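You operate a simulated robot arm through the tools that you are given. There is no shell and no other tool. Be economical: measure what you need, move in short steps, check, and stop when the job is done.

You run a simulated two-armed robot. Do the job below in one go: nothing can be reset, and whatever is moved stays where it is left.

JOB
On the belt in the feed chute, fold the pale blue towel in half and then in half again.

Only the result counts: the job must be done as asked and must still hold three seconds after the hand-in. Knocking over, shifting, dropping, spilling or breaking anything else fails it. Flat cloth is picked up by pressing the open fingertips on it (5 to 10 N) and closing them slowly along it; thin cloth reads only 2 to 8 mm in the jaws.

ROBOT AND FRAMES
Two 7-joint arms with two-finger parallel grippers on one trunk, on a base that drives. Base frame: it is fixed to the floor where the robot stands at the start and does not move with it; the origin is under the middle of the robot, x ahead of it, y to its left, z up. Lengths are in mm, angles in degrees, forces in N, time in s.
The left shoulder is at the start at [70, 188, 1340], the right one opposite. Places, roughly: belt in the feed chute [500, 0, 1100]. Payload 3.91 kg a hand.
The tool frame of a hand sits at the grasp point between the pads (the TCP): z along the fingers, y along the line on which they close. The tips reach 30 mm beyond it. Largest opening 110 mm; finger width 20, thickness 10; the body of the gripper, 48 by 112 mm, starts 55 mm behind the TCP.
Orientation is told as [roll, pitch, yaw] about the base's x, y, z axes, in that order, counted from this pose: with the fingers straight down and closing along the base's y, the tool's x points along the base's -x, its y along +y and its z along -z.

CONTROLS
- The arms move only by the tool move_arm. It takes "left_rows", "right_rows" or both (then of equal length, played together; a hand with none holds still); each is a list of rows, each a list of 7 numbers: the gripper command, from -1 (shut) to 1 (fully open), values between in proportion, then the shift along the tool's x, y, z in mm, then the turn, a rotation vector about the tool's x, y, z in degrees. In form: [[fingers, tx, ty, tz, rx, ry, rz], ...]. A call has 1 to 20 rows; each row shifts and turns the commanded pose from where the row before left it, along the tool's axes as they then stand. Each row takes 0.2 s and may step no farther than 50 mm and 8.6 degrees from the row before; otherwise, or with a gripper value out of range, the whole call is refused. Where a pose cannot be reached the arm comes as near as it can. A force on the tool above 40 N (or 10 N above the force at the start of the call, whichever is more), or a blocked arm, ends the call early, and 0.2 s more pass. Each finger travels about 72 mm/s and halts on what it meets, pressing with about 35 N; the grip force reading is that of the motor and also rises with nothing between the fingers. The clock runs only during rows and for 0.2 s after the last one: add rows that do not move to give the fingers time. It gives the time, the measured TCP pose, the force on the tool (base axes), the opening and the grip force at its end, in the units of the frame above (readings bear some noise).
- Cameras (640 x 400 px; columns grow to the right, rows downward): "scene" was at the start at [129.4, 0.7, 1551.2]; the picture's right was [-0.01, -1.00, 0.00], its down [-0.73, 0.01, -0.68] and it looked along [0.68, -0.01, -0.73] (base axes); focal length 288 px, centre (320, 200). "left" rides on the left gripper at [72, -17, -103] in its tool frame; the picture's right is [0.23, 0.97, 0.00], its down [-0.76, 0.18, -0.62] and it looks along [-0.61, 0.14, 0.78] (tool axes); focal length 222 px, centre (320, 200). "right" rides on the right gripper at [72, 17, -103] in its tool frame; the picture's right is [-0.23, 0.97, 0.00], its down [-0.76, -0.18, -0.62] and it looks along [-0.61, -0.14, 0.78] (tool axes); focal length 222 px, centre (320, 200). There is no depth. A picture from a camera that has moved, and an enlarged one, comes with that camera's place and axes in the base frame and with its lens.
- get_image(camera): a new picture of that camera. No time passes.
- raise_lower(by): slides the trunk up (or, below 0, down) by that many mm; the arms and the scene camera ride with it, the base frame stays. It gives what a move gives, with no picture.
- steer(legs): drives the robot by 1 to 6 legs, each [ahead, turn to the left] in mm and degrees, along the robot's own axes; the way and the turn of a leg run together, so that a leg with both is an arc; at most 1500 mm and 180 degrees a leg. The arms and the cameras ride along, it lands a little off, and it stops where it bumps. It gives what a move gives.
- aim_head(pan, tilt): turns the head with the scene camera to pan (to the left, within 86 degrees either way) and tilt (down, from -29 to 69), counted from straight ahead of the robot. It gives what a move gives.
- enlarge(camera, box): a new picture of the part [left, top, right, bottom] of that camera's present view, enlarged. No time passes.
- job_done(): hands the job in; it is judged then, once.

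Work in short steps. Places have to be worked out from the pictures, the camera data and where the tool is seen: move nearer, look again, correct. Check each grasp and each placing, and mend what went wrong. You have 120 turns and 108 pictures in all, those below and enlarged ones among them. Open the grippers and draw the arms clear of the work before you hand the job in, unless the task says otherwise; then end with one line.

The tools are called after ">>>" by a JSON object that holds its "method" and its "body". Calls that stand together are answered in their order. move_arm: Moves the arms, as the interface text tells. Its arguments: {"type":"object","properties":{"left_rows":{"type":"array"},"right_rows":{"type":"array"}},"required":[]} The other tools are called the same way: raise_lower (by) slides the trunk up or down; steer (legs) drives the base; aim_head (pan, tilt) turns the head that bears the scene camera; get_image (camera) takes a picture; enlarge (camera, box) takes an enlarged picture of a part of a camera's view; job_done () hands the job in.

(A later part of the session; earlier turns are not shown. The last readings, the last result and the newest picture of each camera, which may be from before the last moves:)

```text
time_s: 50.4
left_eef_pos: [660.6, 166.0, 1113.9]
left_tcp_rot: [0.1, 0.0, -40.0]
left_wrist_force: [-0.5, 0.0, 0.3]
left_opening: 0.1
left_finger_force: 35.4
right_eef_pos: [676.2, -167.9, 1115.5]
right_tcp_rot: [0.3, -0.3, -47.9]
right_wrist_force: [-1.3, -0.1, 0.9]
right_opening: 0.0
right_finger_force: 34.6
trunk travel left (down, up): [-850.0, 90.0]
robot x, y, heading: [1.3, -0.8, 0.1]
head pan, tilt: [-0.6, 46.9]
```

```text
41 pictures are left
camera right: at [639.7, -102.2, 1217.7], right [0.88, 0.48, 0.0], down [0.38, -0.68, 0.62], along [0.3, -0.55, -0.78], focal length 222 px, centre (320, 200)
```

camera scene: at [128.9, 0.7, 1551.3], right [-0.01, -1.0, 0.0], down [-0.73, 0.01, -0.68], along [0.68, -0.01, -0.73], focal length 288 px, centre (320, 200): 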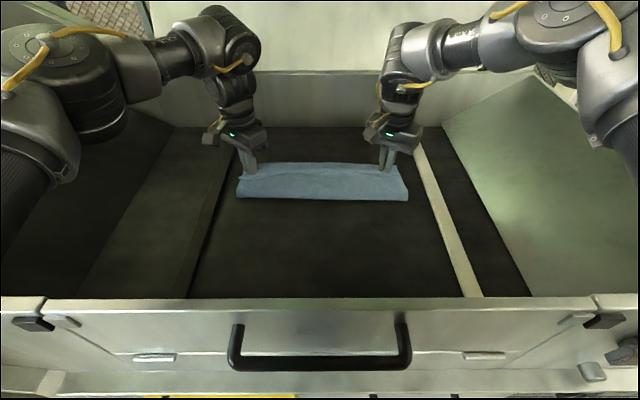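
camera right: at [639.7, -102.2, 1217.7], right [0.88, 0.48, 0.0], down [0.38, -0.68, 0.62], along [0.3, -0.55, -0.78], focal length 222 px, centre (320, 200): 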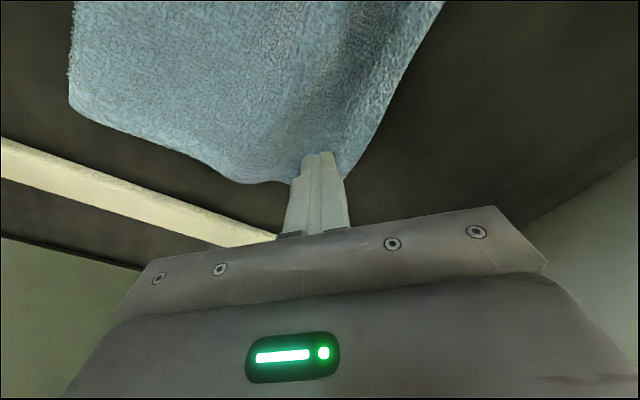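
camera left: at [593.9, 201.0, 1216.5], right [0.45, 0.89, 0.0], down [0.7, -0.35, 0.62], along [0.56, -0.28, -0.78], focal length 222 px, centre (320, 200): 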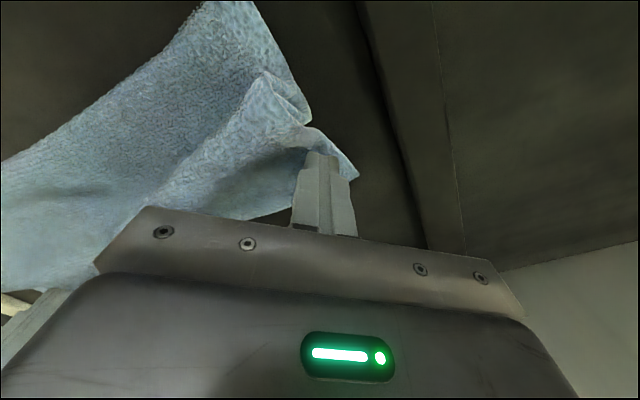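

Left corner ≈(681,187), right corner ≈(697,-185). Lift 6 mm, open the fingers, shift the right slightly inward, and press back down for pinching.

>>> {"method": "move_arm", "body": {"left_rows": [[-1, 0, 0, -6, 0, 0, 0], [-0.5, 0, 0, 0, 0, 0, 0], [-0.5, 1, -3, 0, 0, 0, 0], [-0.5, 0, 0, 4, 0, 0, 0], [-0.5, 0, 0, 2, 0, 0, 0], [-0.5, 0, 0, 0.5, 0, 0, 0], [-0.5, 0, 0, 0, 0, 0, 0]], "right_rows": [[-1, 0, 0, -6, 0, 0, 0], [-0.4, 0, 0, 0, 0, 0, 0], [-0.4, 4, 0, 0, 0, 0, 0], [-0.4, 0, 0, 4, 0, 0, 0], [-0.4, 0, 0, 2, 0, 0, 0], [-0.4, 0, 0, 1, 0, 0, 0], [-0.4, 0, 0, 0, 0, 0, 0]]}}

```text
time_s: 52.0
left_eef_pos: [657.2, 165.7, 1114.8]
left_tcp_rot: [0.0, 0.0, -40.0]
left_wrist_force: [1.5, -0.1, 2.6]
left_opening: 27.5
left_finger_force: 0.0
right_eef_pos: [673.5, -164.0, 1113.8]
right_tcp_rot: [0.2, -0.1, -47.9]
right_wrist_force: [1.4, -0.4, 4.9]
right_opening: 33.1
right_finger_force: 0.0
trunk travel left (down, up): [-850.0, 90.0]
robot x, y, heading: [-1.7, 1.0, -0.2]
head pan, tilt: [-0.6, 46.9]
```

Light contact on both; press a touch more on the left and close slowly.

>>> {"method": "move_arm", "body": {"left_rows": [[-0.5, 0, 0, 0.8, 0, 0, 0], [-0.58, 0, 0, 0, 0, 0, 0], [-0.66, 0, 0, 0, 0, 0, 0], [-0.74, 0, 0, 0, 0, 0, 0], [-0.82, 0, 0, 0, 0, 0, 0], [-0.9, 0, 0, 0, 0, 0, 0], [-1, 0, 0, 0, 0, 0, 0], [-1, 0, 0, 0, 0, 0, 0], [-1, 0, 0, 0, 0, 0, 0], [-1, 0, 0, -15, 0, 0, 0], [-1, 0, 0, -15, 0, 0, 0], [-1, 0, 0, 0, 0, 0, 0]], "right_rows": [[-0.4, 0, 0, 0.3, 0, 0, 0], [-0.5, 0, 0, 0, 0, 0, 0], [-0.6, 0, 0, 0, 0, 0, 0], [-0.7, 0, 0, 0, 0, 0, 0], [-0.8, 0, 0, 0, 0, 0, 0], [-0.9, 0, 0, 0, 0, 0, 0], [-1, 0, 0, 0, 0, 0, 0], [-1, 0, 0, 0, 0, 0, 0], [-1, 0, 0, 0, 0, 0, 0], [-1, 0, 0, -15, 0, 0, 0], [-1, 0, 0, -15, 0, 0, 0], [-1, 0, 0, 0, 0, 0, 0]]}}

>>> {"method": "enlarge", "body": {"camera": "scene", "box": [220, 110, 420, 220]}}

>>> {"method": "get_image", "body": {"camera": "left"}}

>>> {"method": "get_image", "body": {"camera": "right"}}

```text
time_s: 54.6
left_eef_pos: [658.4, 167.0, 1142.2]
left_tcp_rot: [0.0, 0.1, -40.0]
left_wrist_force: [-0.7, 0.5, 0.6]
left_opening: 0.0
left_finger_force: 35.0
right_eef_pos: [675.1, -164.4, 1140.6]
right_tcp_rot: [0.2, -0.1, -47.9]
right_wrist_force: [0.0, 1.0, 0.0]
right_opening: 0.0
right_finger_force: 34.9
trunk travel left (down, up): [-850.0, 90.0]
robot x, y, heading: [-0.2, 2.6, -0.0]
head pan, tilt: [-0.6, 46.9]
```

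```text
3.20 times, centred on (320, 165) of scene
camera zoom: at [130.2, 0.8, 1551.1], right [-0.01, -1.0, 0.0], down [-0.73, 0.01, -0.68], along [0.68, -0.01, -0.73], focal length 920 px, centre (320, 312)
```

zoom: 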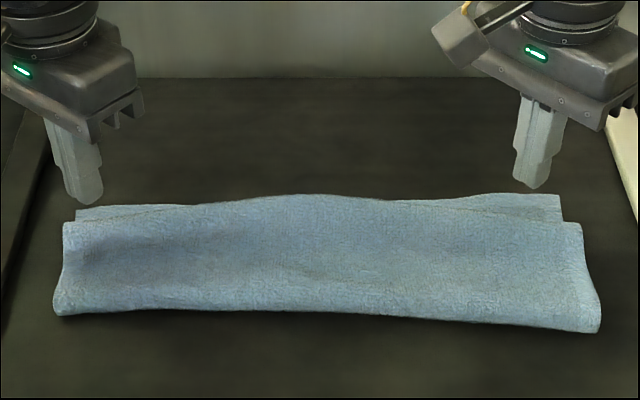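

```text
39 pictures are left
camera left: at [592.4, 199.6, 1244.5], right [0.45, 0.89, 0.0], down [0.7, -0.35, 0.62], along [0.55, -0.28, -0.78], focal length 222 px, centre (320, 200)
```

left: 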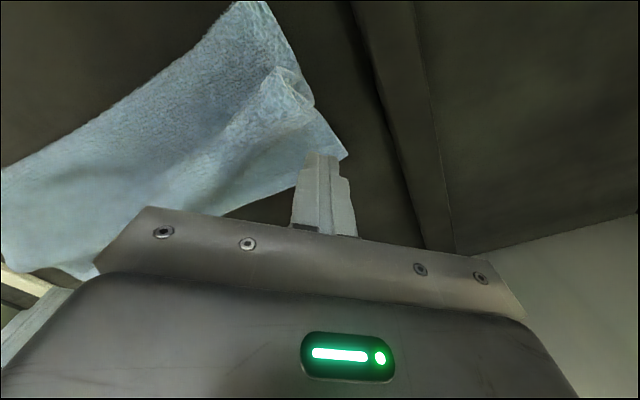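

```text
38 pictures are left
camera right: at [638.7, -99.1, 1245.4], right [0.88, 0.48, 0.0], down [0.38, -0.68, 0.62], along [0.3, -0.55, -0.78], focal length 222 px, centre (320, 200)
```

right: 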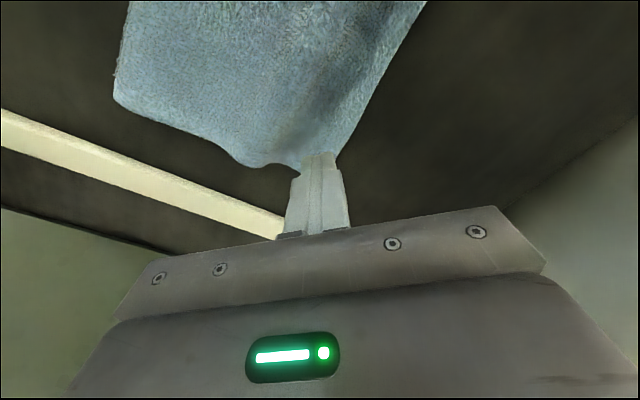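

Both slipped off (pressed too lightly). Corners: left ≈(674,181), right ≈(688,-185). Reopen, shift in slightly, and press harder this time.

>>> {"method": "move_arm", "body": {"left_rows": [[-0.4, 0, -6, 10, 0, 0, 0], [-0.4, 0, 0, 12, 0, 0, 0], [-0.4, 0, 0, 5, 0, 0, 0], [-0.4, 0, 0, 1.5, 0, 0, 0], [-0.4, 0, 0, 0, 0, 0, 0]], "right_rows": [[-0.4, 4, -4, 10, 0, 0, 0], [-0.4, 0, 0, 12, 0, 0, 0], [-0.4, 0, 0, 4, 0, 0, 0], [-0.4, 0, 0, 1.5, 0, 0, 0], [-0.4, 0, 0, 0, 0, 0, 0]]}}

```text
time_s: 55.8
left_eef_pos: [655.2, 160.7, 1115.0]
left_tcp_rot: [0.0, -0.1, -40.1]
left_wrist_force: [4.1, -1.1, 6.7]
left_opening: 32.5
left_finger_force: 0.2
right_eef_pos: [668.6, -163.8, 1115.4]
right_tcp_rot: [0.2, -0.1, -47.9]
right_wrist_force: [0.0, -0.2, 1.1]
right_opening: 32.9
right_finger_force: 0.0
trunk travel left (down, up): [-850.0, 90.0]
robot x, y, heading: [-3.2, -2.8, 0.1]
head pan, tilt: [-0.6, 46.9]
```

Press until ~10 N.

>>> {"method": "move_arm", "body": {"left_rows": [[-0.4, 0, 0, 0.8, 0, 0, 0], [-0.4, 0, 0, 0, 0, 0, 0]], "right_rows": [[-0.4, 0, 0, 2, 0, 0, 0], [-0.4, 0, 0, 0, 0, 0, 0]]}}

```text
time_s: 56.4
left_eef_pos: [654.6, 159.9, 1114.0]
left_tcp_rot: [0.0, -0.1, -40.0]
left_wrist_force: [6.7, -1.0, 10.5]
left_opening: 32.1
left_finger_force: 0.1
right_eef_pos: [668.9, -163.3, 1114.2]
right_tcp_rot: [0.2, -0.2, -47.9]
right_wrist_force: [1.9, 0.0, 7.2]
right_opening: 32.7
right_finger_force: 0.1
trunk travel left (down, up): [-850.0, 90.0]
robot x, y, heading: [-0.4, 1.0, -0.1]
head pan, tilt: [-0.6, 46.9]
```

Good pressures; close slowly on both, pressing the right 0.4 mm more.

>>> {"method": "move_arm", "body": {"left_rows": [[-0.45, 0, 0, 0, 0, 0, 0], [-0.53, 0, 0, 0, 0, 0, 0], [-0.61, 0, 0, 0, 0, 0, 0], [-0.69, 0, 0, 0, 0, 0, 0], [-0.77, 0, 0, 0, 0, 0, 0], [-0.85, 0, 0, 0, 0, 0, 0], [-0.93, 0, 0, 0, 0, 0, 0], [-1, 0, 0, 0, 0, 0, 0], [-1, 0, 0, 0, 0, 0, 0], [-1, 0, 0, 0, 0, 0, 0]], "right_rows": [[-0.45, 0, 0, 0.4, 0, 0, 0], [-0.53, 0, 0, 0, 0, 0, 0], [-0.61, 0, 0, 0, 0, 0, 0], [-0.69, 0, 0, 0, 0, 0, 0], [-0.77, 0, 0, 0, 0, 0, 0], [-0.85, 0, 0, 0, 0, 0, 0], [-0.93, 0, 0, 0, 0, 0, 0], [-1, 0, 0, 0, 0, 0, 0], [-1, 0, 0, 0, 0, 0, 0], [-1, 0, 0, 0, 0, 0, 0]]}}

```text
time_s: 58.6
left_eef_pos: [653.5, 160.5, 1114.8]
left_tcp_rot: [0.0, 0.1, -40.1]
left_wrist_force: [-0.4, 0.4, 2.7]
left_opening: 0.0
left_finger_force: 34.8
right_eef_pos: [665.5, -163.1, 1112.6]
right_tcp_rot: [0.2, -0.2, -48.0]
right_wrist_force: [0.0, 0.7, 7.8]
right_opening: 3.3
right_finger_force: 34.3
trunk travel left (down, up): [-850.0, 90.0]
robot x, y, heading: [-3.9, -2.2, 0.1]
head pan, tilt: [-0.6, 46.9]
```

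Right holds 3.3 mm; left missed. I turn the left back to yaw 0 (closing along the edge) at (658,152) and try again.

>>> {"method": "move_arm", "body": {"left_rows": [[-1, 0, 0, -15, 0, 0, 0], [-0.6, 0, 0, 0, 0, 0, -8], [-0.4, 0, 0, 0, 0, 0, -8], [-0.4, 0, 0, 0, 0, 0, -8], [-0.4, 0, 0, 0, 0, 0, -8], [-0.4, 0, 0, 0, 0, 0, -8], [-0.4, -4, -8, 0, 0, 0, 0], [-0.4, 0, 0, 10, 0, 0, 0], [-0.4, 0, 0, 5, 0, 0, 0], [-0.4, 0, 0, 1.3, 0, 0, 0], [-0.4, 0, 0, 0, 0, 0, 0]]}}

>>> {"method": "get_image", "body": {"camera": "left"}}

```text
time_s: 61.0
left_eef_pos: [657.7, 153.8, 1113.0]
left_tcp_rot: [-0.1, -0.1, 0.1]
left_wrist_force: [1.0, 0.5, 6.8]
left_opening: 33.0
left_finger_force: 0.0
right_eef_pos: [666.1, -164.9, 1113.2]
right_tcp_rot: [0.2, -0.2, -47.9]
right_wrist_force: [0.4, 0.0, 6.2]
right_opening: 2.9
right_finger_force: 35.1
trunk travel left (down, up): [-850.0, 90.0]
robot x, y, heading: [-3.0, -3.7, 0.1]
head pan, tilt: [-0.6, 46.9]
```

```text
37 pictures are left
camera left: at [584.8, 136.6, 1215.0], right [-0.23, 0.97, 0.0], down [0.76, 0.18, 0.62], along [0.61, 0.14, -0.78], focal length 222 px, centre (320, 200)
```

left: 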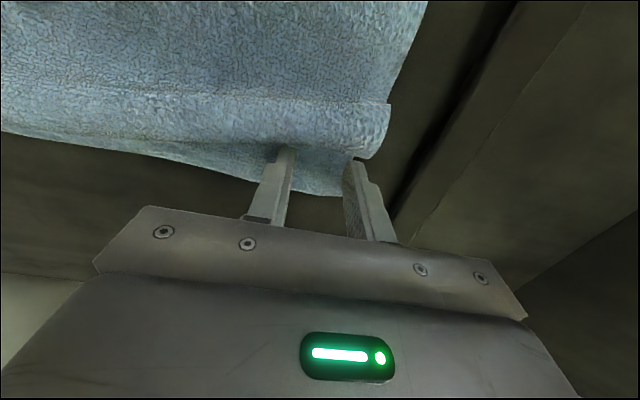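

Both fingers are on the strip. Press slightly more and close.

>>> {"method": "move_arm", "body": {"left_rows": [[-0.4, 0, 0, 0.6, 0, 0, 0], [-0.48, 0, 0, 0, 0, 0, 0], [-0.56, 0, 0, 0, 0, 0, 0], [-0.64, 0, 0, 0, 0, 0, 0], [-0.72, 0, 0, 0, 0, 0, 0], [-0.8, 0, 0, 0, 0, 0, 0], [-0.88, 0, 0, 0, 0, 0, 0], [-0.96, 0, 0, 0, 0, 0, 0], [-1, 0, 0, 0, 0, 0, 0], [-1, 0, 0, 0, 0, 0, 0], [-1, 0, 0, 0, 0, 0, 0]]}}

```text
time_s: 63.4
left_eef_pos: [656.9, 153.0, 1113.0]
left_tcp_rot: [0.0, -0.1, -0.1]
left_wrist_force: [1.0, -6.2, 14.1]
left_opening: 3.9
left_finger_force: 34.6
right_eef_pos: [666.8, -164.7, 1113.9]
right_tcp_rot: [0.2, -0.2, -48.0]
right_wrist_force: [3.3, 4.7, 5.1]
right_opening: 2.9
right_finger_force: 35.2
trunk travel left (down, up): [-850.0, 90.0]
robot x, y, heading: [2.4, 1.5, 0.0]
head pan, tilt: [-0.6, 46.9]
```

Both hold. Lift 50 mm straight up and check only the top ply comes.

>>> {"method": "move_arm", "body": {"left_rows": [[-1, 0, 0, -12, 0, 0, 0], [-1, 6, 0, -12, 0, 0, 0], [-1, 6, 0, -13, 0, 0, 0], [-1, 6, 0, -13, 0, 0, 0], [-1, 0, 0, 0, 0, 0, 0]], "right_rows": [[-1, 0, 0, -12, 0, 0, 0], [-1, 4, -4.4, -12, 0, 0, 0], [-1, 4, -4.4, -13, 0, 0, 0], [-1, 4, -4.4, -13, 0, 0, 0], [-1, 0, 0, 0, 0, 0, 0]]}}

>>> {"method": "enlarge", "body": {"camera": "scene", "box": [220, 110, 420, 220]}}

```text
time_s: 64.6
left_eef_pos: [640.4, 152.9, 1160.9]
left_tcp_rot: [-0.1, 0.0, 0.1]
left_wrist_force: [0.5, -2.5, -0.5]
left_opening: 3.8
left_finger_force: 35.3
right_eef_pos: [649.4, -164.8, 1162.8]
right_tcp_rot: [0.0, -0.2, -47.9]
right_wrist_force: [0.0, 3.1, 0.3]
right_opening: 3.0
right_finger_force: 35.2
trunk travel left (down, up): [-850.0, 90.0]
robot x, y, heading: [-0.2, 0.6, 0.1]
head pan, tilt: [-0.6, 46.9]
```

```text
3.20 times, centred on (320, 165) of scene
camera zoom: at [129.5, 0.8, 1551.2], right [-0.01, -1.0, 0.0], down [-0.73, 0.01, -0.68], along [0.68, -0.01, -0.73], focal length 920 px, centre (320, 312)
```

zoom: 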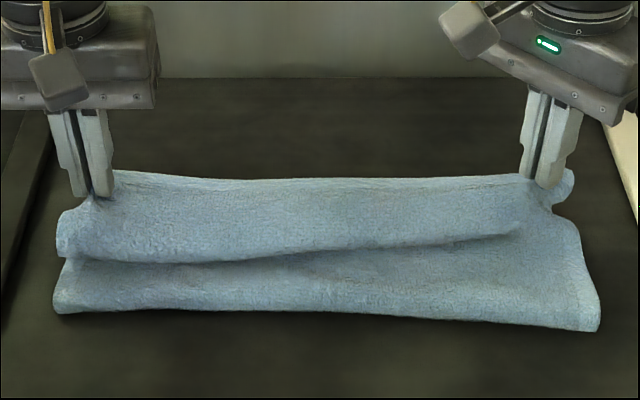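

Clean lift of the top edge. Continue up and toward -x (to x≈545, z≈1225) to unroll the fold.

>>> {"method": "move_arm", "body": {"left_rows": [[-1, 5, 0, -20, 0, 0, 0], [-1, 15, 0, -18, 0, 0, 0], [-1, 20, 0, -15, 0, 0, 0], [-1, 20, 0, -8, 0, 0, 0], [-1, 20, 0, 0, 0, 0, 0], [-1, 20, 0, 0, 0, 0, 0], [-1, 0, 0, 0, 0, 0, 0]], "right_rows": [[-1, 3.3, -3.7, -20, 0, 0, 0], [-1, 10, -11.1, -18, 0, 0, 0], [-1, 13.4, -14.9, -15, 0, 0, 0], [-1, 13.4, -14.9, -8, 0, 0, 0], [-1, 13.4, -14.9, 0, 0, 0, 0], [-1, 13.4, -14.9, 0, 0, 0, 0], [-1, 0, 0, 0, 0, 0, 0]]}}

>>> {"method": "enlarge", "body": {"camera": "scene", "box": [220, 110, 420, 240]}}

```text
time_s: 66.2
left_eef_pos: [541.0, 152.4, 1222.6]
left_tcp_rot: [-0.1, 0.0, 0.1]
left_wrist_force: [0.4, -1.6, 0.1]
left_opening: 3.9
left_finger_force: 35.3
right_eef_pos: [550.6, -164.4, 1222.7]
right_tcp_rot: [0.1, -0.1, -47.9]
right_wrist_force: [0.5, 2.1, -0.3]
right_opening: 2.8
right_finger_force: 34.3
trunk travel left (down, up): [-850.0, 90.0]
robot x, y, heading: [0.4, 3.8, -0.2]
head pan, tilt: [-0.6, 46.9]
```

```text
3.08 times, centred on (320, 175) of scene
camera zoom: at [129.9, 0.7, 1551.2], right [-0.01, -1.0, 0.0], down [-0.73, 0.01, -0.68], along [0.68, -0.01, -0.73], focal length 885 px, centre (320, 277)
```

zoom: 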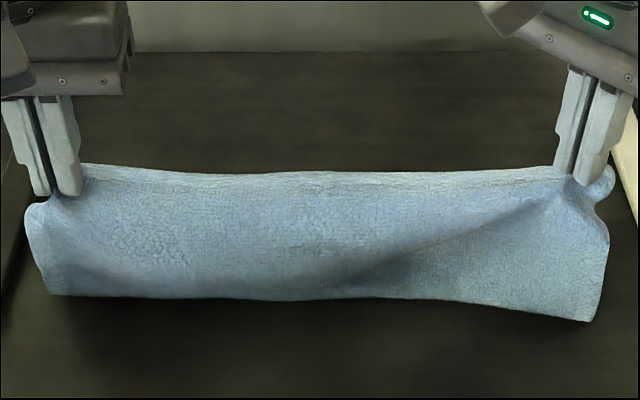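

Now bring the hands farther toward -x and lower so the slack lays onto the belt on the near side.

>>> {"method": "move_arm", "body": {"left_rows": [[-1, 10, 0, 0, 0, 0, 0], [-1, 10, 0, 5, 0, 0, 0], [-1, 10, 0, 10, 0, 0, 0], [-1, 0, 0, 10, 0, 0, 0], [-1, 0, 0, 10, 0, 0, 0], [-1, 0, 0, 0, 0, 0, 0]], "right_rows": [[-1, 9.6, -10.7, 0, 0, 0, 0], [-1, 9.6, -10.7, 5, 0, 0, 0], [-1, 9.6, -10.7, 10, 0, 0, 0], [-1, 0, 0, 10, 0, 0, 0], [-1, 0, 0, 10, 0, 0, 0], [-1, 0, 0, 0, 0, 0, 0]]}}

>>> {"method": "enlarge", "body": {"camera": "scene", "box": [220, 110, 420, 240]}}

```text
time_s: 67.6
left_eef_pos: [509.6, 152.9, 1187.1]
left_tcp_rot: [-0.1, 0.0, 0.0]
left_wrist_force: [0.0, -1.6, 0.2]
left_opening: 3.9
left_finger_force: 34.7
right_eef_pos: [506.9, -163.7, 1188.1]
right_tcp_rot: [0.1, 0.0, -48.0]
right_wrist_force: [-0.4, 2.8, 0.9]
right_opening: 3.0
right_finger_force: 35.1
trunk travel left (down, up): [-850.0, 90.0]
robot x, y, heading: [0.4, 0.8, -0.1]
head pan, tilt: [-0.6, 46.9]
```

```text
3.08 times, centred on (320, 175) of scene
camera zoom: at [129.1, 0.7, 1551.2], right [-0.01, -1.0, 0.0], down [-0.73, 0.01, -0.68], along [0.68, -0.01, -0.73], focal length 885 px, centre (320, 277)
```

zoom: 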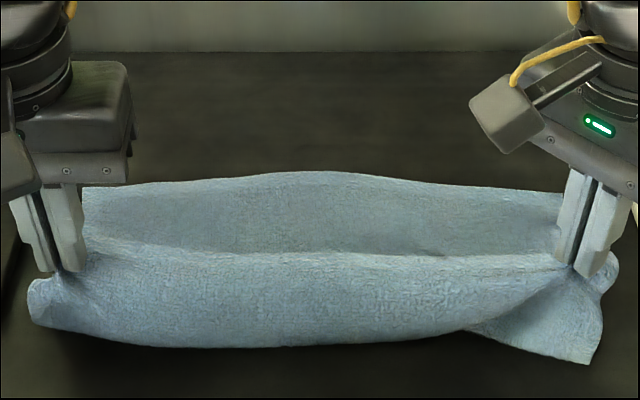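

The bottom now lies flat (far edge at x≈664 left, 653 right). Swing the top edge over in an arc to land at those edges.

>>> {"method": "move_arm", "body": {"left_rows": [[-1, -17.1, 0, -15, 0, 0, 0], [-1, -17.1, 0, -12, 0, 0, 0], [-1, -17.1, 0, -5, 0, 0, 0], [-1, -17.1, 0, 0, 0, 0, 0], [-1, -17.1, 0, 10, 0, 0, 0], [-1, -17.1, 0, 20, 0, 0, 0], [-1, -17.1, 0, 28, 0, 0, 0], [-1, -17.1, 0, 26, 0, 0, 0], [-1, 0, 0, 0, 0, 0, 0]], "right_rows": [[-1, -10.4, 11.5, -15, 0, 0, 0], [-1, -10.4, 11.5, -12, 0, 0, 0], [-1, -10.4, 11.5, -5, 0, 0, 0], [-1, -10.4, 11.5, 0, 0, 0, 0], [-1, -10.4, 11.5, 10, 0, 0, 0], [-1, -10.4, 11.5, 20, 0, 0, 0], [-1, -10.4, 11.5, 28, 0, 0, 0], [-1, -10.4, 11.5, 26, 0, 0, 0], [-1, 0, 0, 0, 0, 0, 0]]}}

>>> {"method": "enlarge", "body": {"camera": "scene", "box": [220, 110, 420, 240]}}

>>> {"method": "get_image", "body": {"camera": "right"}}

```text
time_s: 69.6
left_eef_pos: [645.2, 152.9, 1135.2]
left_tcp_rot: [0.1, 0.0, 0.0]
left_wrist_force: [1.0, -3.0, -0.1]
left_opening: 3.8
left_finger_force: 35.0
right_eef_pos: [631.7, -163.7, 1136.5]
right_tcp_rot: [0.2, -0.2, -47.9]
right_wrist_force: [-0.5, 2.4, 0.0]
right_opening: 3.0
right_finger_force: 35.2
trunk travel left (down, up): [-850.0, 90.0]
robot x, y, heading: [1.5, 3.2, 0.1]
head pan, tilt: [-0.6, 46.9]
```

```text
3.08 times, centred on (320, 175) of scene
camera zoom: at [128.0, 0.8, 1551.3], right [-0.01, -1.0, 0.0], down [-0.73, 0.01, -0.68], along [0.68, -0.01, -0.73], focal length 885 px, centre (320, 277)
```

zoom: 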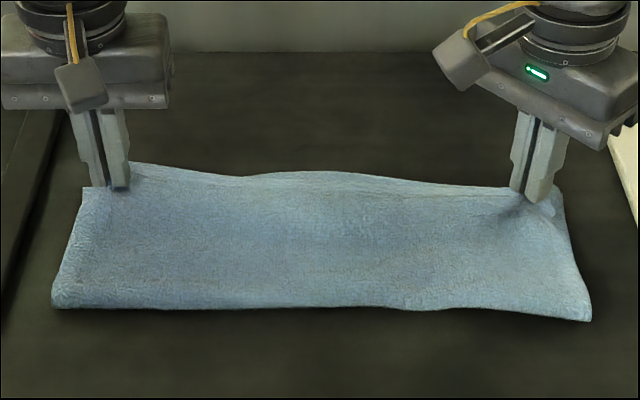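

```text
32 pictures are left
camera right: at [593.9, -98.7, 1240.3], right [0.87, 0.48, 0.0], down [0.38, -0.68, 0.62], along [0.3, -0.55, -0.78], focal length 222 px, centre (320, 200)
```

right: 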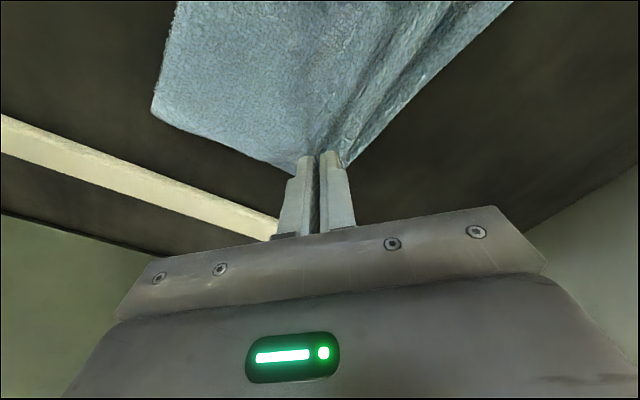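

Well aligned. Lower to the cloth, release slowly and lift.

>>> {"method": "move_arm", "body": {"left_rows": [[-1, 0, 0, 8, 0, 0, 0], [-1, 0, 0, 7, 0, 0, 0], [-0.9, 0, 0, 0, 0, 0, 0], [-0.8, 0, 0, 0, 0, 0, 0], [-0.7, 0, 0, 0, 0, 0, 0], [-0.6, 0, 0, 0, 0, 0, 0], [-0.6, 0, 0, -10, 0, 0, 0], [-0.6, 0, 0, -30, 0, 0, 0], [-0.6, 0, 20, -30, 0, 0, 0], [-0.6, 0, 0, 0, 0, 0, 0]], "right_rows": [[-1, 0, 0, 8, 0, 0, 0], [-1, 0, 0, 7, 0, 0, 0], [-0.9, 0, 0, 0, 0, 0, 0], [-0.8, 0, 0, 0, 0, 0, 0], [-0.7, 0, 0, 0, 0, 0, 0], [-0.6, 0, 0, 0, 0, 0, 0], [-0.6, 0, 0, -10, 0, 0, 0], [-0.6, 0, 0, -30, 0, 0, 0], [-0.6, -15, -13, -30, 0, 0, 0], [-0.6, 0, 0, 0, 0, 0, 0]]}}

>>> {"method": "enlarge", "body": {"camera": "scene", "box": [220, 120, 420, 240]}}

>>> {"method": "get_image", "body": {"camera": "left"}}

>>> {"method": "get_image", "body": {"camera": "right"}}

```text
time_s: 71.8
left_eef_pos: [648.3, 171.7, 1190.6]
left_tcp_rot: [0.0, 0.1, 0.1]
left_wrist_force: [-0.9, -1.0, -0.2]
left_opening: 21.8
left_finger_force: 0.1
right_eef_pos: [631.0, -183.9, 1190.6]
right_tcp_rot: [0.1, -0.1, -47.8]
right_wrist_force: [1.5, -0.2, -0.5]
right_opening: 22.0
right_finger_force: 0.1
trunk travel left (down, up): [-850.0, 90.0]
robot x, y, heading: [0.6, 2.0, -0.1]
head pan, tilt: [-0.6, 46.9]
```

```text
3.20 times, centred on (320, 180) of scene
camera zoom: at [130.8, 0.8, 1551.0], right [-0.01, -1.0, 0.0], down [-0.73, 0.01, -0.68], along [0.68, -0.01, -0.73], focal length 920 px, centre (320, 264)
```

zoom: 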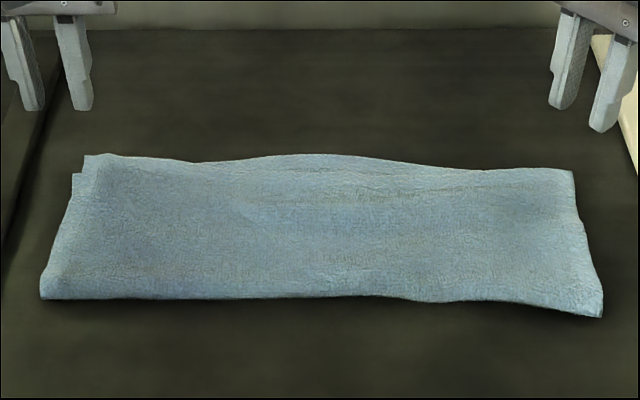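

```text
30 pictures are left
camera left: at [575.4, 156.2, 1291.7], right [-0.23, 0.97, 0.0], down [0.76, 0.18, 0.62], along [0.61, 0.14, -0.78], focal length 222 px, centre (320, 200)
```

left: 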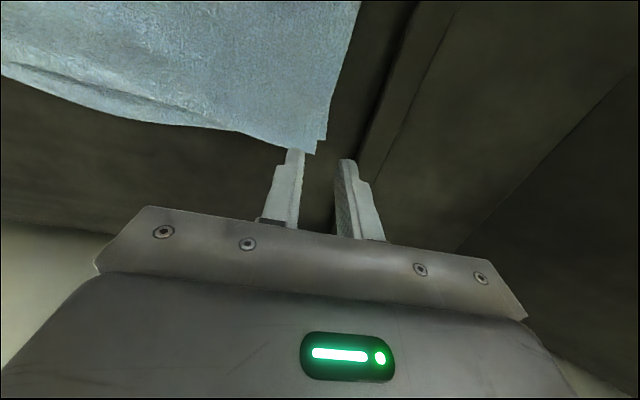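

```text
29 pictures are left
camera right: at [596.4, -119.1, 1294.2], right [0.88, 0.48, 0.0], down [0.38, -0.68, 0.62], along [0.3, -0.55, -0.78], focal length 222 px, centre (320, 200)
```

right: 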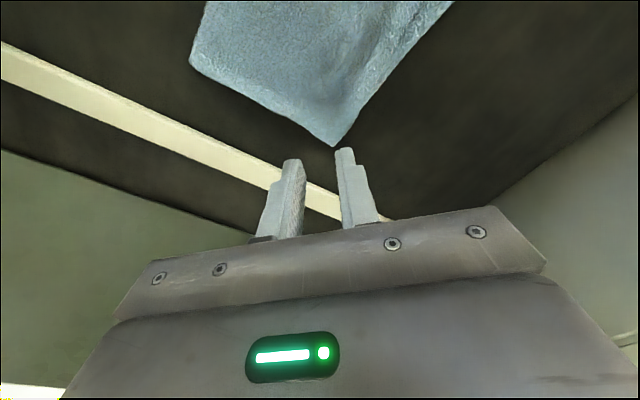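

The first fold is neat: about x 525–670, y ±190, edges matching. Next is folding the left end onto the right end with the left hand. First I draw the right hand back out of the way and dry-run the left hand's reach to the right side, high above the cloth.

>>> {"method": "move_arm", "body": {"right_rows": [[-0.6, 0, 0, -40, 0, 0, 0], [-0.6, 19.4, -36.4, -15, 0, 0, 0], [-0.6, 19.4, -36.4, -15, 0, 0, 0], [-0.6, 19.4, -36.4, -15, 0, 0, 0], [-0.6, 19.4, -36.4, -10, 0, 0, 0], [-0.6, 19.4, -36.4, -10, 0, 0, 0], [-0.6, 0, 0, 0, 0, 0, 0]]}}

>>> {"method": "move_arm", "body": {"left_rows": [[-0.6, 10, -30, 0, 0, 0, 0], [-0.6, 10, -35, 0, 0, 0, 0], [-0.6, 10, -35, 0, 0, 0, 0], [-0.6, 10, -35, 0, 0, 0, 0], [-0.6, 5, -35, 0, 0, 0, 0], [-0.6, 0, -35, 0, 0, 0, 0], [-0.6, 0, -35, 0, 0, 0, 0], [-0.6, 0, -35, 10, 0, 0, 0], [-0.6, 0, -35, 10, 0, 0, 0], [-0.6, 0, -20, 10, 0, 0, 0], [-0.6, 0, 0, 0, 0, 0, 0]]}}

```text
time_s: 73.4
left_eef_pos: [647.6, 173.5, 1189.5]
left_tcp_rot: [0.0, 0.1, 0.0]
left_wrist_force: [-0.6, -0.6, 0.2]
left_opening: 22.2
left_finger_force: 0.1
right_eef_pos: [430.4, -232.6, 1294.9]
right_tcp_rot: [0.1, -0.1, -47.9]
right_wrist_force: [0.4, 0.1, -0.1]
right_opening: 22.1
right_finger_force: 0.0
trunk travel left (down, up): [-850.0, 90.0]
robot x, y, heading: [2.3, -1.0, 0.1]
head pan, tilt: [-0.6, 46.9]
```

```text
time_s: 75.8
left_eef_pos: [586.0, -77.0, 1184.3]
left_tcp_rot: [-0.1, -0.1, 0.0]
left_wrist_force: [-0.1, -0.2, -0.2]
left_opening: 22.0
left_finger_force: 0.1
left hand out of reach, approached as far as the arm can: row 7, 8, 9, 10
right_eef_pos: [430.1, -233.4, 1294.5]
right_tcp_rot: [0.1, -0.2, -47.9]
right_wrist_force: [-0.9, 0.6, -0.8]
right_opening: 22.0
right_finger_force: 0.0
trunk travel left (down, up): [-850.0, 90.0]
robot x, y, heading: [-1.5, -2.2, 0.1]
head pan, tilt: [-0.6, 46.9]
```

Left stops at y≈-77 with yaw 0. Test with yaw -40.

>>> {"method": "move_arm", "body": {"left_rows": [[-0.6, 0, 0, 0, 0, 0, 8], [-0.6, 0, 0, 0, 0, 0, 8], [-0.6, 0, 0, 0, 0, 0, 8], [-0.6, 0, 0, 0, 0, 0, 8], [-0.6, 0, 0, 0, 0, 0, 8], [-0.6, -19, -23, 0, 0, 0, 0], [-0.6, -19, -23, 0, 0, 0, 0], [-0.6, -19, -23, 0, 0, 0, 0], [-0.6, 0, 0, 0, 0, 0, 0]]}}

```text
time_s: 77.8
left_eef_pos: [576.0, -86.0, 1183.6]
left_tcp_rot: [0.1, 0.1, -40.0]
left_wrist_force: [1.6, 0.2, 0.2]
left_opening: 22.3
left_finger_force: 0.1
left hand out of reach, approached as far as the arm can: row 6, 7, 8
right_eef_pos: [430.9, -235.4, 1295.7]
right_tcp_rot: [0.1, -0.1, -47.9]
right_wrist_force: [0.8, -0.4, 0.1]
right_opening: 21.9
right_finger_force: 0.0
trunk travel left (down, up): [-850.0, 90.0]
robot x, y, heading: [1.6, -0.7, 0.2]
head pan, tilt: [-0.6, 46.9]
```

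The left arm's limit is its turn across the body. Turning the robot ~15° right will bring the whole fold path within its reach. I raise both hands first, then turn in place.

>>> {"method": "move_arm", "body": {"left_rows": [[-0.6, 10, 15, -20, 0, 0, 0], [-0.6, 0, 15, -20, 0, 0, 0], [-0.6, 0, 15, -10, 0, 0, 0]], "right_rows": [[-0.6, 0, 10, -15, 0, 0, 0], [-0.6, 0, 10, -15, 0, 0, 0], [-0.6, 0, 0, -10, 0, 0, 0]]}}

>>> {"method": "steer", "body": {"legs": [[0, -15]]}}

>>> {"method": "get_image", "body": {"camera": "scene"}}

```text
time_s: 78.6
left_eef_pos: [596.6, -45.0, 1235.3]
left_tcp_rot: [0.0, 0.1, -39.9]
left_wrist_force: [-0.8, -0.1, 0.0]
left_opening: 21.7
left_finger_force: 0.1
right_eef_pos: [444.1, -221.1, 1336.2]
right_tcp_rot: [0.2, 0.0, -47.8]
right_wrist_force: [-0.4, 0.2, 0.2]
right_opening: 22.1
right_finger_force: 0.0
trunk travel left (down, up): [-850.0, 90.0]
robot x, y, heading: [-3.0, -4.8, 0.2]
head pan, tilt: [-0.6, 46.9]
```

```text
time_s: 79.9
left_eef_pos: [565.5, -199.4, 1235.3]
left_tcp_rot: [0.0, 0.1, -55.0]
left_wrist_force: [-0.2, -0.2, -0.2]
left_opening: 22.1
left_finger_force: 0.0
right_eef_pos: [373.3, -330.0, 1334.9]
right_tcp_rot: [0.1, -0.2, -63.0]
right_wrist_force: [-0.2, -0.6, 0.4]
right_opening: 22.2
right_finger_force: 0.0
trunk travel left (down, up): [-850.0, 90.0]
robot x, y, heading: [0.9, -2.8, -15.2]
head pan, tilt: [-0.6, 46.9]
```

```text
28 pictures are left
camera scene: at [125.4, -33.2, 1551.1], right [-0.27, -0.96, 0.0], down [-0.7, 0.2, -0.68], along [0.66, -0.18, -0.73], focal length 288 px, centre (320, 200)
```

scene: 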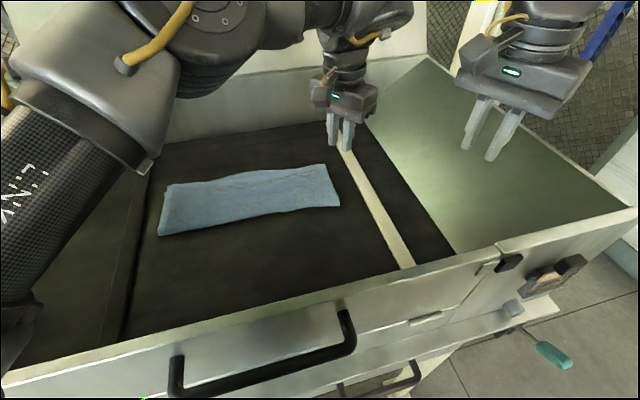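

Turn succeeded without contact. I re-aim the head and bring the left hand (yaw ≈ -15) above the left end.

>>> {"method": "aim_head", "body": {"pan": 14, "tilt": 47}}

>>> {"method": "move_arm", "body": {"left_rows": [[-0.1, 0, 0, 0, 0, 0, -8], [-0.1, 0, 0, 0, 0, 0, -8], [-0.1, 0, 0, 0, 0, 0, -8], [-0.1, 0, 0, 0, 0, 0, -8], [-0.1, 0, 0, 0, 0, 0, -8], [-0.1, 6, 38, 0, 0, 0, 0], [-0.1, 6, 38, 0, 0, 0, 0], [-0.1, 6, 38, 0, 0, 0, 0], [-0.1, 6, 38, 0, 0, 0, 0], [-0.1, 6, 38, 0, 0, 0, 0], [-0.1, 6, 38, 0, 0, 0, 0], [-0.1, 6, 38, 0, 0, 0, 0], [-0.1, 6, 38, 0, 0, 0, 0], [-0.1, 6, 38, 0, 0, 0, 0], [-0.1, 4, 15, 30, 0, 0, 0], [-0.1, 0, 0, 30, 0, 0, 0], [-0.1, 0, 0, 25, 0, 0, 0], [-0.1, 0, 0, 0, 0, 0, 0]]}}

>>> {"method": "get_image", "body": {"camera": "left"}}

>>> {"method": "get_image", "body": {"camera": "scene"}}

```text
time_s: 80.7
left_eef_pos: [564.8, -198.9, 1233.8]
left_tcp_rot: [0.1, 0.1, -54.9]
left_wrist_force: [-1.2, -0.1, -0.5]
left_opening: 22.2
left_finger_force: 0.0
right_eef_pos: [373.3, -329.7, 1336.2]
right_tcp_rot: [0.2, 0.0, -63.0]
right_wrist_force: [0.0, -0.5, 0.4]
right_opening: 21.9
right_finger_force: 0.1
trunk travel left (down, up): [-850.0, 90.0]
robot x, y, heading: [-2.6, -1.0, -14.8]
head pan, tilt: [14.0, 47.0]
```

```text
time_s: 84.5
left_eef_pos: [601.9, 161.8, 1150.2]
left_tcp_rot: [-0.1, 0.1, -15.1]
left_wrist_force: [0.0, 0.0, 0.2]
left_opening: 49.4
left_finger_force: 0.1
right_eef_pos: [371.3, -328.9, 1335.8]
right_tcp_rot: [0.0, -0.1, -63.0]
right_wrist_force: [-0.5, 0.4, -0.6]
right_opening: 22.0
right_finger_force: 0.1
trunk travel left (down, up): [-850.0, 90.0]
robot x, y, heading: [1.3, -2.2, -15.0]
head pan, tilt: [14.0, 47.0]
```

```text
27 pictures are left
camera left: at [526.5, 164.2, 1251.4], right [0.03, 1.0, 0.0], down [0.78, -0.03, 0.62], along [0.62, -0.02, -0.78], focal length 222 px, centre (320, 200)
```

left: 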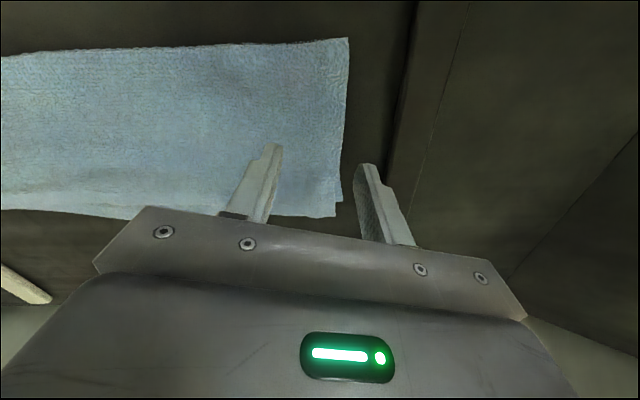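

```text
26 pictures are left
camera scene: at [127.2, -12.8, 1551.0], right [-0.02, -1.0, 0.0], down [-0.73, 0.01, -0.68], along [0.68, -0.01, -0.73], focal length 288 px, centre (320, 200)
```

scene: 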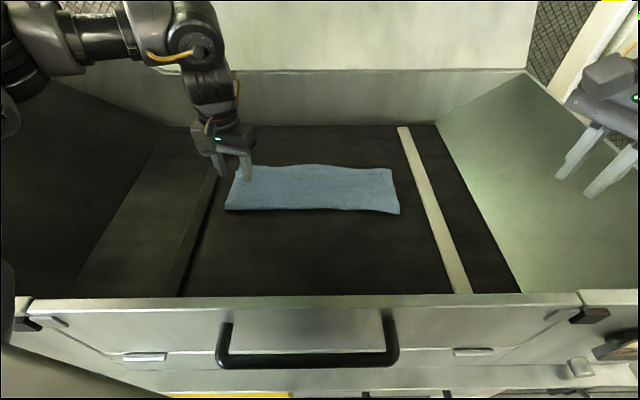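

Edge at y≈178 mid. I tilt the hand 6° so the outer finger reaches the belt beside the edge while the inner presses on top; then descend to contact.

>>> {"method": "move_arm", "body": {"left_rows": [[-0.1, 0, 0, 0, 6, 0, 0], [-0.1, -3, 0, 15, 0, 0, 0], [-0.1, 0, 0, 12, 0, 0, 0], [-0.1, 0, 0, 5, 0, 0, 0], [-0.1, 0, 0, 0, 0, 0, 0]]}}

```text
time_s: 85.7
left_eef_pos: [602.8, 157.9, 1117.9]
left_tcp_rot: [-6.0, 0.0, -15.0]
left_wrist_force: [-0.9, 0.4, 1.1]
left_opening: 49.4
left_finger_force: 0.1
right_eef_pos: [372.2, -328.2, 1335.5]
right_tcp_rot: [0.1, -0.1, -63.1]
right_wrist_force: [0.4, -0.1, 0.4]
right_opening: 21.8
right_finger_force: 0.0
trunk travel left (down, up): [-850.0, 90.0]
robot x, y, heading: [-1.3, 1.4, -15.2]
head pan, tilt: [14.0, 47.0]
```

>>> {"method": "move_arm", "body": {"left_rows": [[-0.1, 0, 0, 1.5, 0, 0, 0], [-0.1, 0, 0, 1.5, 0, 0, 0], [-0.1, 0, 0, 0, 0, 0, 0]]}}

```text
time_s: 86.5
left_eef_pos: [603.2, 157.6, 1116.4]
left_tcp_rot: [-5.9, -0.1, -15.0]
left_wrist_force: [3.7, 1.4, 9.2]
left_opening: 49.8
left_finger_force: 0.4
right_eef_pos: [372.3, -329.2, 1335.9]
right_tcp_rot: [0.1, -0.1, -63.0]
right_wrist_force: [0.3, -0.1, 0.2]
right_opening: 21.8
right_finger_force: 0.1
trunk travel left (down, up): [-850.0, 90.0]
robot x, y, heading: [-1.2, -1.0, -15.0]
head pan, tilt: [14.0, 47.0]
```

9 N contact. Close slowly and see what thickness is caught.

>>> {"method": "move_arm", "body": {"left_rows": [[-0.18, 0, 0, 0, 0, 0, 0], [-0.26, 0, 0, 0, 0, 0, 0], [-0.34, 0, 0, 0, 0, 0, 0], [-0.42, 0, 0, 0, 0, 0, 0], [-0.5, 0, 0, 0, 0, 0, 0], [-0.58, 0, 0, 0, 0, 0, 0], [-0.66, 0, 0, 0, 0, 0, 0], [-0.74, 0, 0, 0, 0, 0, 0], [-0.82, 0, 0, 0, 0, 0, 0], [-0.9, 0, 0, 0, 0, 0, 0], [-1, 0, 0, 0, 0, 0, 0], [-1, 0, 0, 0, 0, 0, 0], [-1, 0, 0, 0, 0, 0, 0]]}}

>>> {"method": "get_image", "body": {"camera": "left"}}

```text
time_s: 89.3
left_eef_pos: [603.3, 156.8, 1114.1]
left_tcp_rot: [-6.1, 0.1, -15.1]
left_wrist_force: [-0.1, -2.9, 2.7]
left_opening: 6.3
left_finger_force: 35.1
right_eef_pos: [371.9, -329.9, 1336.2]
right_tcp_rot: [0.3, -0.1, -63.1]
right_wrist_force: [0.4, 0.2, 1.2]
right_opening: 22.1
right_finger_force: 0.1
trunk travel left (down, up): [-850.0, 90.0]
robot x, y, heading: [-2.0, -2.2, -15.3]
head pan, tilt: [14.0, 47.0]
```

```text
25 pictures are left
camera left: at [531.4, 169.7, 1218.5], right [0.03, 0.99, -0.1], down [0.8, 0.04, 0.6], along [0.6, -0.1, -0.79], focal length 222 px, centre (320, 200)
```

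left: 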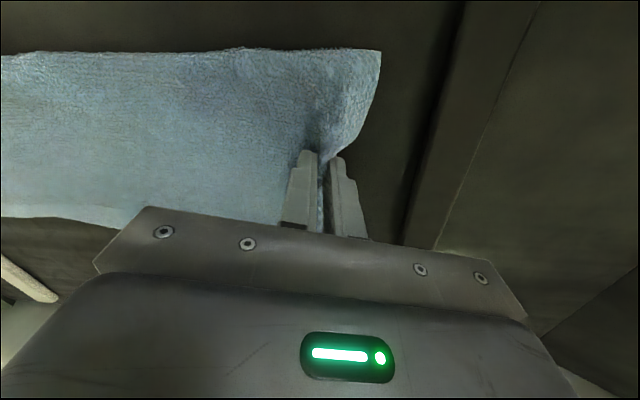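

6.3 mm — looks like both plies with the edge tucked between the fingers. Lift 45 mm moving inward slightly and check.

>>> {"method": "move_arm", "body": {"left_rows": [[-1, 0, 0, -12, 0, 0, 0], [-1, 0, -5, -12, 0, 0, 0], [-1, -1, -6, -12, 0, 0, 0], [-1, -1, -6, -12, 0, 0, 0], [-1, 0, 0, 0, 0, 0, 0]]}}

>>> {"method": "get_image", "body": {"camera": "left"}}

>>> {"method": "enlarge", "body": {"camera": "scene", "box": [200, 110, 420, 240]}}

```text
time_s: 90.5
left_eef_pos: [602.2, 144.7, 1164.1]
left_tcp_rot: [-6.0, 0.1, -15.0]
left_wrist_force: [-0.6, 0.6, -0.4]
left_opening: 6.0
left_finger_force: 34.5
right_eef_pos: [373.1, -329.3, 1335.0]
right_tcp_rot: [0.1, -0.1, -63.0]
right_wrist_force: [0.9, 0.1, -0.9]
right_opening: 22.1
right_finger_force: 0.0
trunk travel left (down, up): [-850.0, 90.0]
robot x, y, heading: [0.3, -1.3, -15.1]
head pan, tilt: [14.0, 47.0]
```

```text
24 pictures are left
camera left: at [530.8, 158.4, 1267.9], right [0.03, 0.99, -0.1], down [0.8, 0.04, 0.6], along [0.6, -0.1, -0.79], focal length 222 px, centre (320, 200)
```

left: 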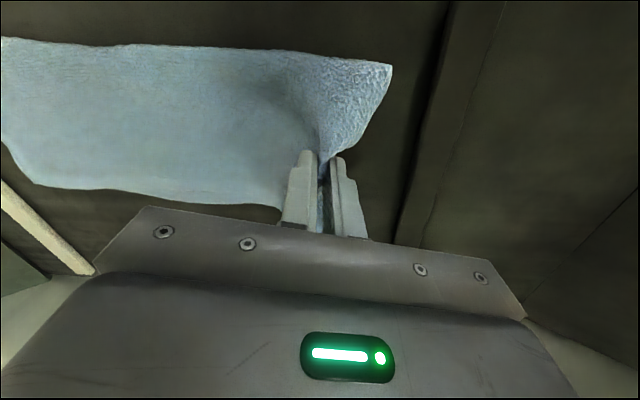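

```text
2.91 times, centred on (310, 175) of scene
camera zoom: at [127.6, -12.8, 1551.0], right [-0.02, -1.0, 0.0], down [-0.73, 0.01, -0.68], along [0.68, -0.01, -0.73], focal length 837 px, centre (349, 273)
```

zoom: 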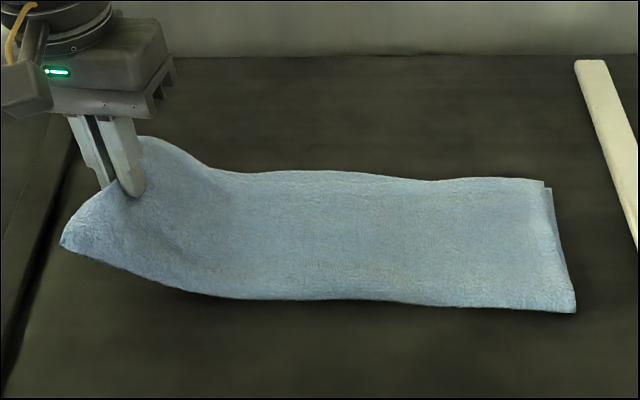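

Both plies are lifted together and the edge is stiff. Swing it in an arc to the right, stopping above the landing place.

>>> {"method": "move_arm", "body": {"left_rows": [[-1, -6.8, -25.5, -25, -6, 0, 0], [-1, -6.8, -25.5, -22, 0, 0, 0], [-1, -6.8, -25.5, -18, 0, 0, 0], [-1, -6.8, -25.5, -12, 0, 0, 0], [-1, -6.8, -25.5, -6, 0, 0, 0], [-1, -6.8, -25.5, 0, 0, 0, 0], [-1, -6.8, -25.5, 6, 0, 0, 0], [-1, -6.8, -25.5, 12, 0, 0, 0], [-1, -6.8, -25.5, 20, 0, 0, 0], [-1, -6.8, -25.5, 26, 0, 0, 0], [-1, 0, 0, 0, 0, 0, 0]]}}

>>> {"method": "enlarge", "body": {"camera": "scene", "box": [200, 110, 420, 240]}}

```text
time_s: 92.9
left_eef_pos: [602.0, -116.6, 1186.3]
left_tcp_rot: [0.0, 0.0, -15.1]
left_wrist_force: [-0.1, -0.1, -0.1]
left_opening: 6.1
left_finger_force: 34.6
right_eef_pos: [371.8, -329.1, 1336.6]
right_tcp_rot: [0.1, -0.1, -63.0]
right_wrist_force: [0.2, 0.4, 0.5]
right_opening: 21.9
right_finger_force: 0.0
trunk travel left (down, up): [-850.0, 90.0]
robot x, y, heading: [1.8, 1.0, -15.2]
head pan, tilt: [14.0, 47.0]
```

```text
2.91 times, centred on (310, 175) of scene
camera zoom: at [127.1, -12.8, 1551.0], right [-0.02, -1.0, 0.0], down [-0.73, 0.01, -0.68], along [0.68, -0.01, -0.73], focal length 837 px, centre (349, 273)
```

zoom: 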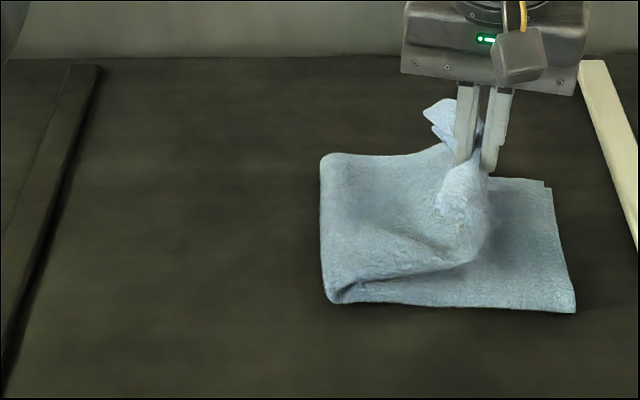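

Landing phase looks good; continue to y≈-175 and down, check reach.

>>> {"method": "move_arm", "body": {"left_rows": [[-1, -5, -19, 16, 0, 0, 0], [-1, -5, -19, 18, 0, 0, 0], [-1, -5, -19, 18, 0, 0, 0], [-1, 0, 0, 7, 0, 0, 0], [-1, 0, 0, 0, 0, 0, 0]]}}

>>> {"method": "enlarge", "body": {"camera": "scene", "box": [200, 110, 420, 240]}}

```text
time_s: 94.1
left_eef_pos: [601.7, -174.4, 1128.0]
left_tcp_rot: [0.0, 0.0, -15.1]
left_wrist_force: [-0.1, 0.3, 2.5]
left_opening: 6.2
left_finger_force: 35.1
right_eef_pos: [372.0, -329.9, 1334.4]
right_tcp_rot: [0.0, -0.1, -63.0]
right_wrist_force: [0.1, -1.1, 0.6]
right_opening: 22.2
right_finger_force: 0.1
trunk travel left (down, up): [-850.0, 90.0]
robot x, y, heading: [-1.2, -0.3, -15.2]
head pan, tilt: [14.0, 47.0]
```

```text
2.91 times, centred on (310, 175) of scene
camera zoom: at [127.0, -12.9, 1551.1], right [-0.02, -1.0, 0.0], down [-0.73, 0.01, -0.68], along [0.68, -0.01, -0.73], focal length 837 px, centre (349, 273)
```

zoom: 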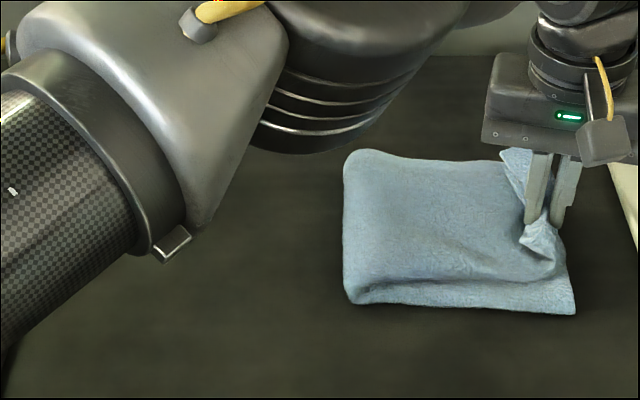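

Landed near the right edge. Release gently and lift, then look.

>>> {"method": "move_arm", "body": {"left_rows": [[-0.9, 0, 0, 0, 0, 0, 0], [-0.8, 0, 0, 0, 0, 0, 0], [-0.7, 0, 0, 0, 0, 0, 0], [-0.6, 0, 0, 0, 0, 0, 0], [-0.5, 0, 0, 0, 0, 0, 0], [-0.5, 0, 0, -15, 0, 0, 0], [-0.5, 0, 0, -25, 0, 0, 0], [-0.5, -10, 0, -25, 0, 0, 0], [-0.5, -20, 0, -15, 0, 0, 0]]}}

>>> {"method": "enlarge", "body": {"camera": "scene", "box": [280, 130, 420, 230]}}

>>> {"method": "get_image", "body": {"camera": "left"}}

```text
time_s: 96.1
left_eef_pos: [624.1, -178.9, 1206.0]
left_tcp_rot: [-0.1, -0.1, -15.2]
left_wrist_force: [-0.2, -0.6, -0.8]
left_opening: 27.3
left_finger_force: 0.2
left hand out of reach, approached as far as the arm can: row 9
right_eef_pos: [374.5, -328.3, 1335.9]
right_tcp_rot: [0.1, -0.1, -63.0]
right_wrist_force: [0.4, 0.9, -0.2]
right_opening: 22.3
right_finger_force: 0.0
trunk travel left (down, up): [-850.0, 90.0]
robot x, y, heading: [1.2, 5.1, -15.1]
head pan, tilt: [14.0, 47.0]
```

```text
4.00 times, centred on (350, 180) of scene
camera zoom: at [127.9, -12.3, 1550.9], right [-0.02, -1.0, 0.0], down [-0.73, 0.01, -0.68], along [0.68, -0.01, -0.73], focal length 1151 px, centre (200, 280)
```

zoom: 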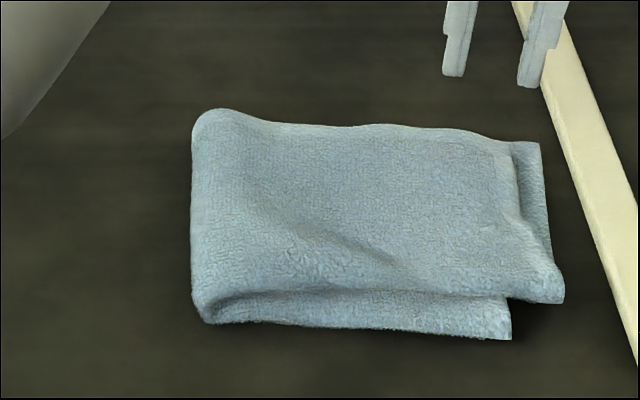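

```text
19 pictures are left
camera left: at [548.9, -175.0, 1306.8], right [0.03, 1.0, 0.0], down [0.78, -0.02, 0.62], along [0.62, -0.02, -0.78], focal length 222 px, centre (320, 200)
```

left: 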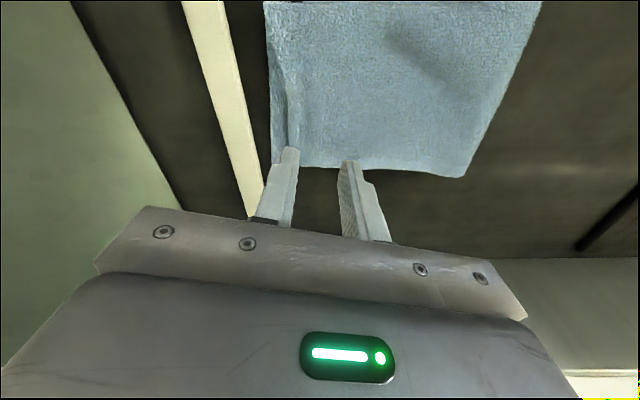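

The top half sprang flat on release. It overhangs the right end by ~30–35 mm (top edge y≈-212…-228 vs bottom ≈-185). I'll try a gentle roll: press near the fold with closed fingertips and drag +y a little.

>>> {"method": "move_arm", "body": {"left_rows": [[-1, 15, 28, 0, 0, 0, 0], [-1, 15, 28, 0, 0, 0, 0], [-1, 15, 28, 0, 0, 0, 0], [-1, 15, 28, 0, 0, 0, 0], [-1, 0, 0, 25, 0, 0, 0], [-1, 0, 0, 25, 0, 0, 0], [-1, 0, 0, 20, 0, 0, 0], [-1, 0, 0, 5, 0, 0, 0], [-1, 0, 0, 0, 0, 0, 0]]}}

```text
time_s: 98.1
left_eef_pos: [594.4, -54.4, 1130.3]
left_tcp_rot: [0.0, 0.2, -15.0]
left_wrist_force: [0.3, 0.5, 0.0]
left_opening: 0.0
left_finger_force: 35.5
right_eef_pos: [371.9, -329.7, 1337.3]
right_tcp_rot: [0.1, -0.2, -63.0]
right_wrist_force: [0.5, 0.8, -0.5]
right_opening: 22.0
right_finger_force: 0.1
trunk travel left (down, up): [-850.0, 90.0]
robot x, y, heading: [2.8, -1.4, -14.6]
head pan, tilt: [14.0, 47.0]
```

Lower to light contact.

>>> {"method": "move_arm", "body": {"left_rows": [[-1, 0, 0, 2, 0, 0, 0], [-1, 0, 0, 2, 0, 0, 0], [-1, 0, 0, 1, 0, 0, 0], [-1, 0, 0, 0, 0, 0, 0]]}}

```text
time_s: 99.1
left_eef_pos: [593.6, -54.3, 1125.2]
left_tcp_rot: [-0.1, -0.1, -15.1]
left_wrist_force: [0.4, 0.4, 1.5]
left_opening: 0.2
left_finger_force: 35.4
right_eef_pos: [371.6, -329.6, 1335.5]
right_tcp_rot: [0.0, -0.1, -63.1]
right_wrist_force: [1.0, -0.7, 0.5]
right_opening: 22.1
right_finger_force: 0.1
trunk travel left (down, up): [-850.0, 90.0]
robot x, y, heading: [-0.3, 0.1, -14.9]
head pan, tilt: [14.0, 47.0]
```

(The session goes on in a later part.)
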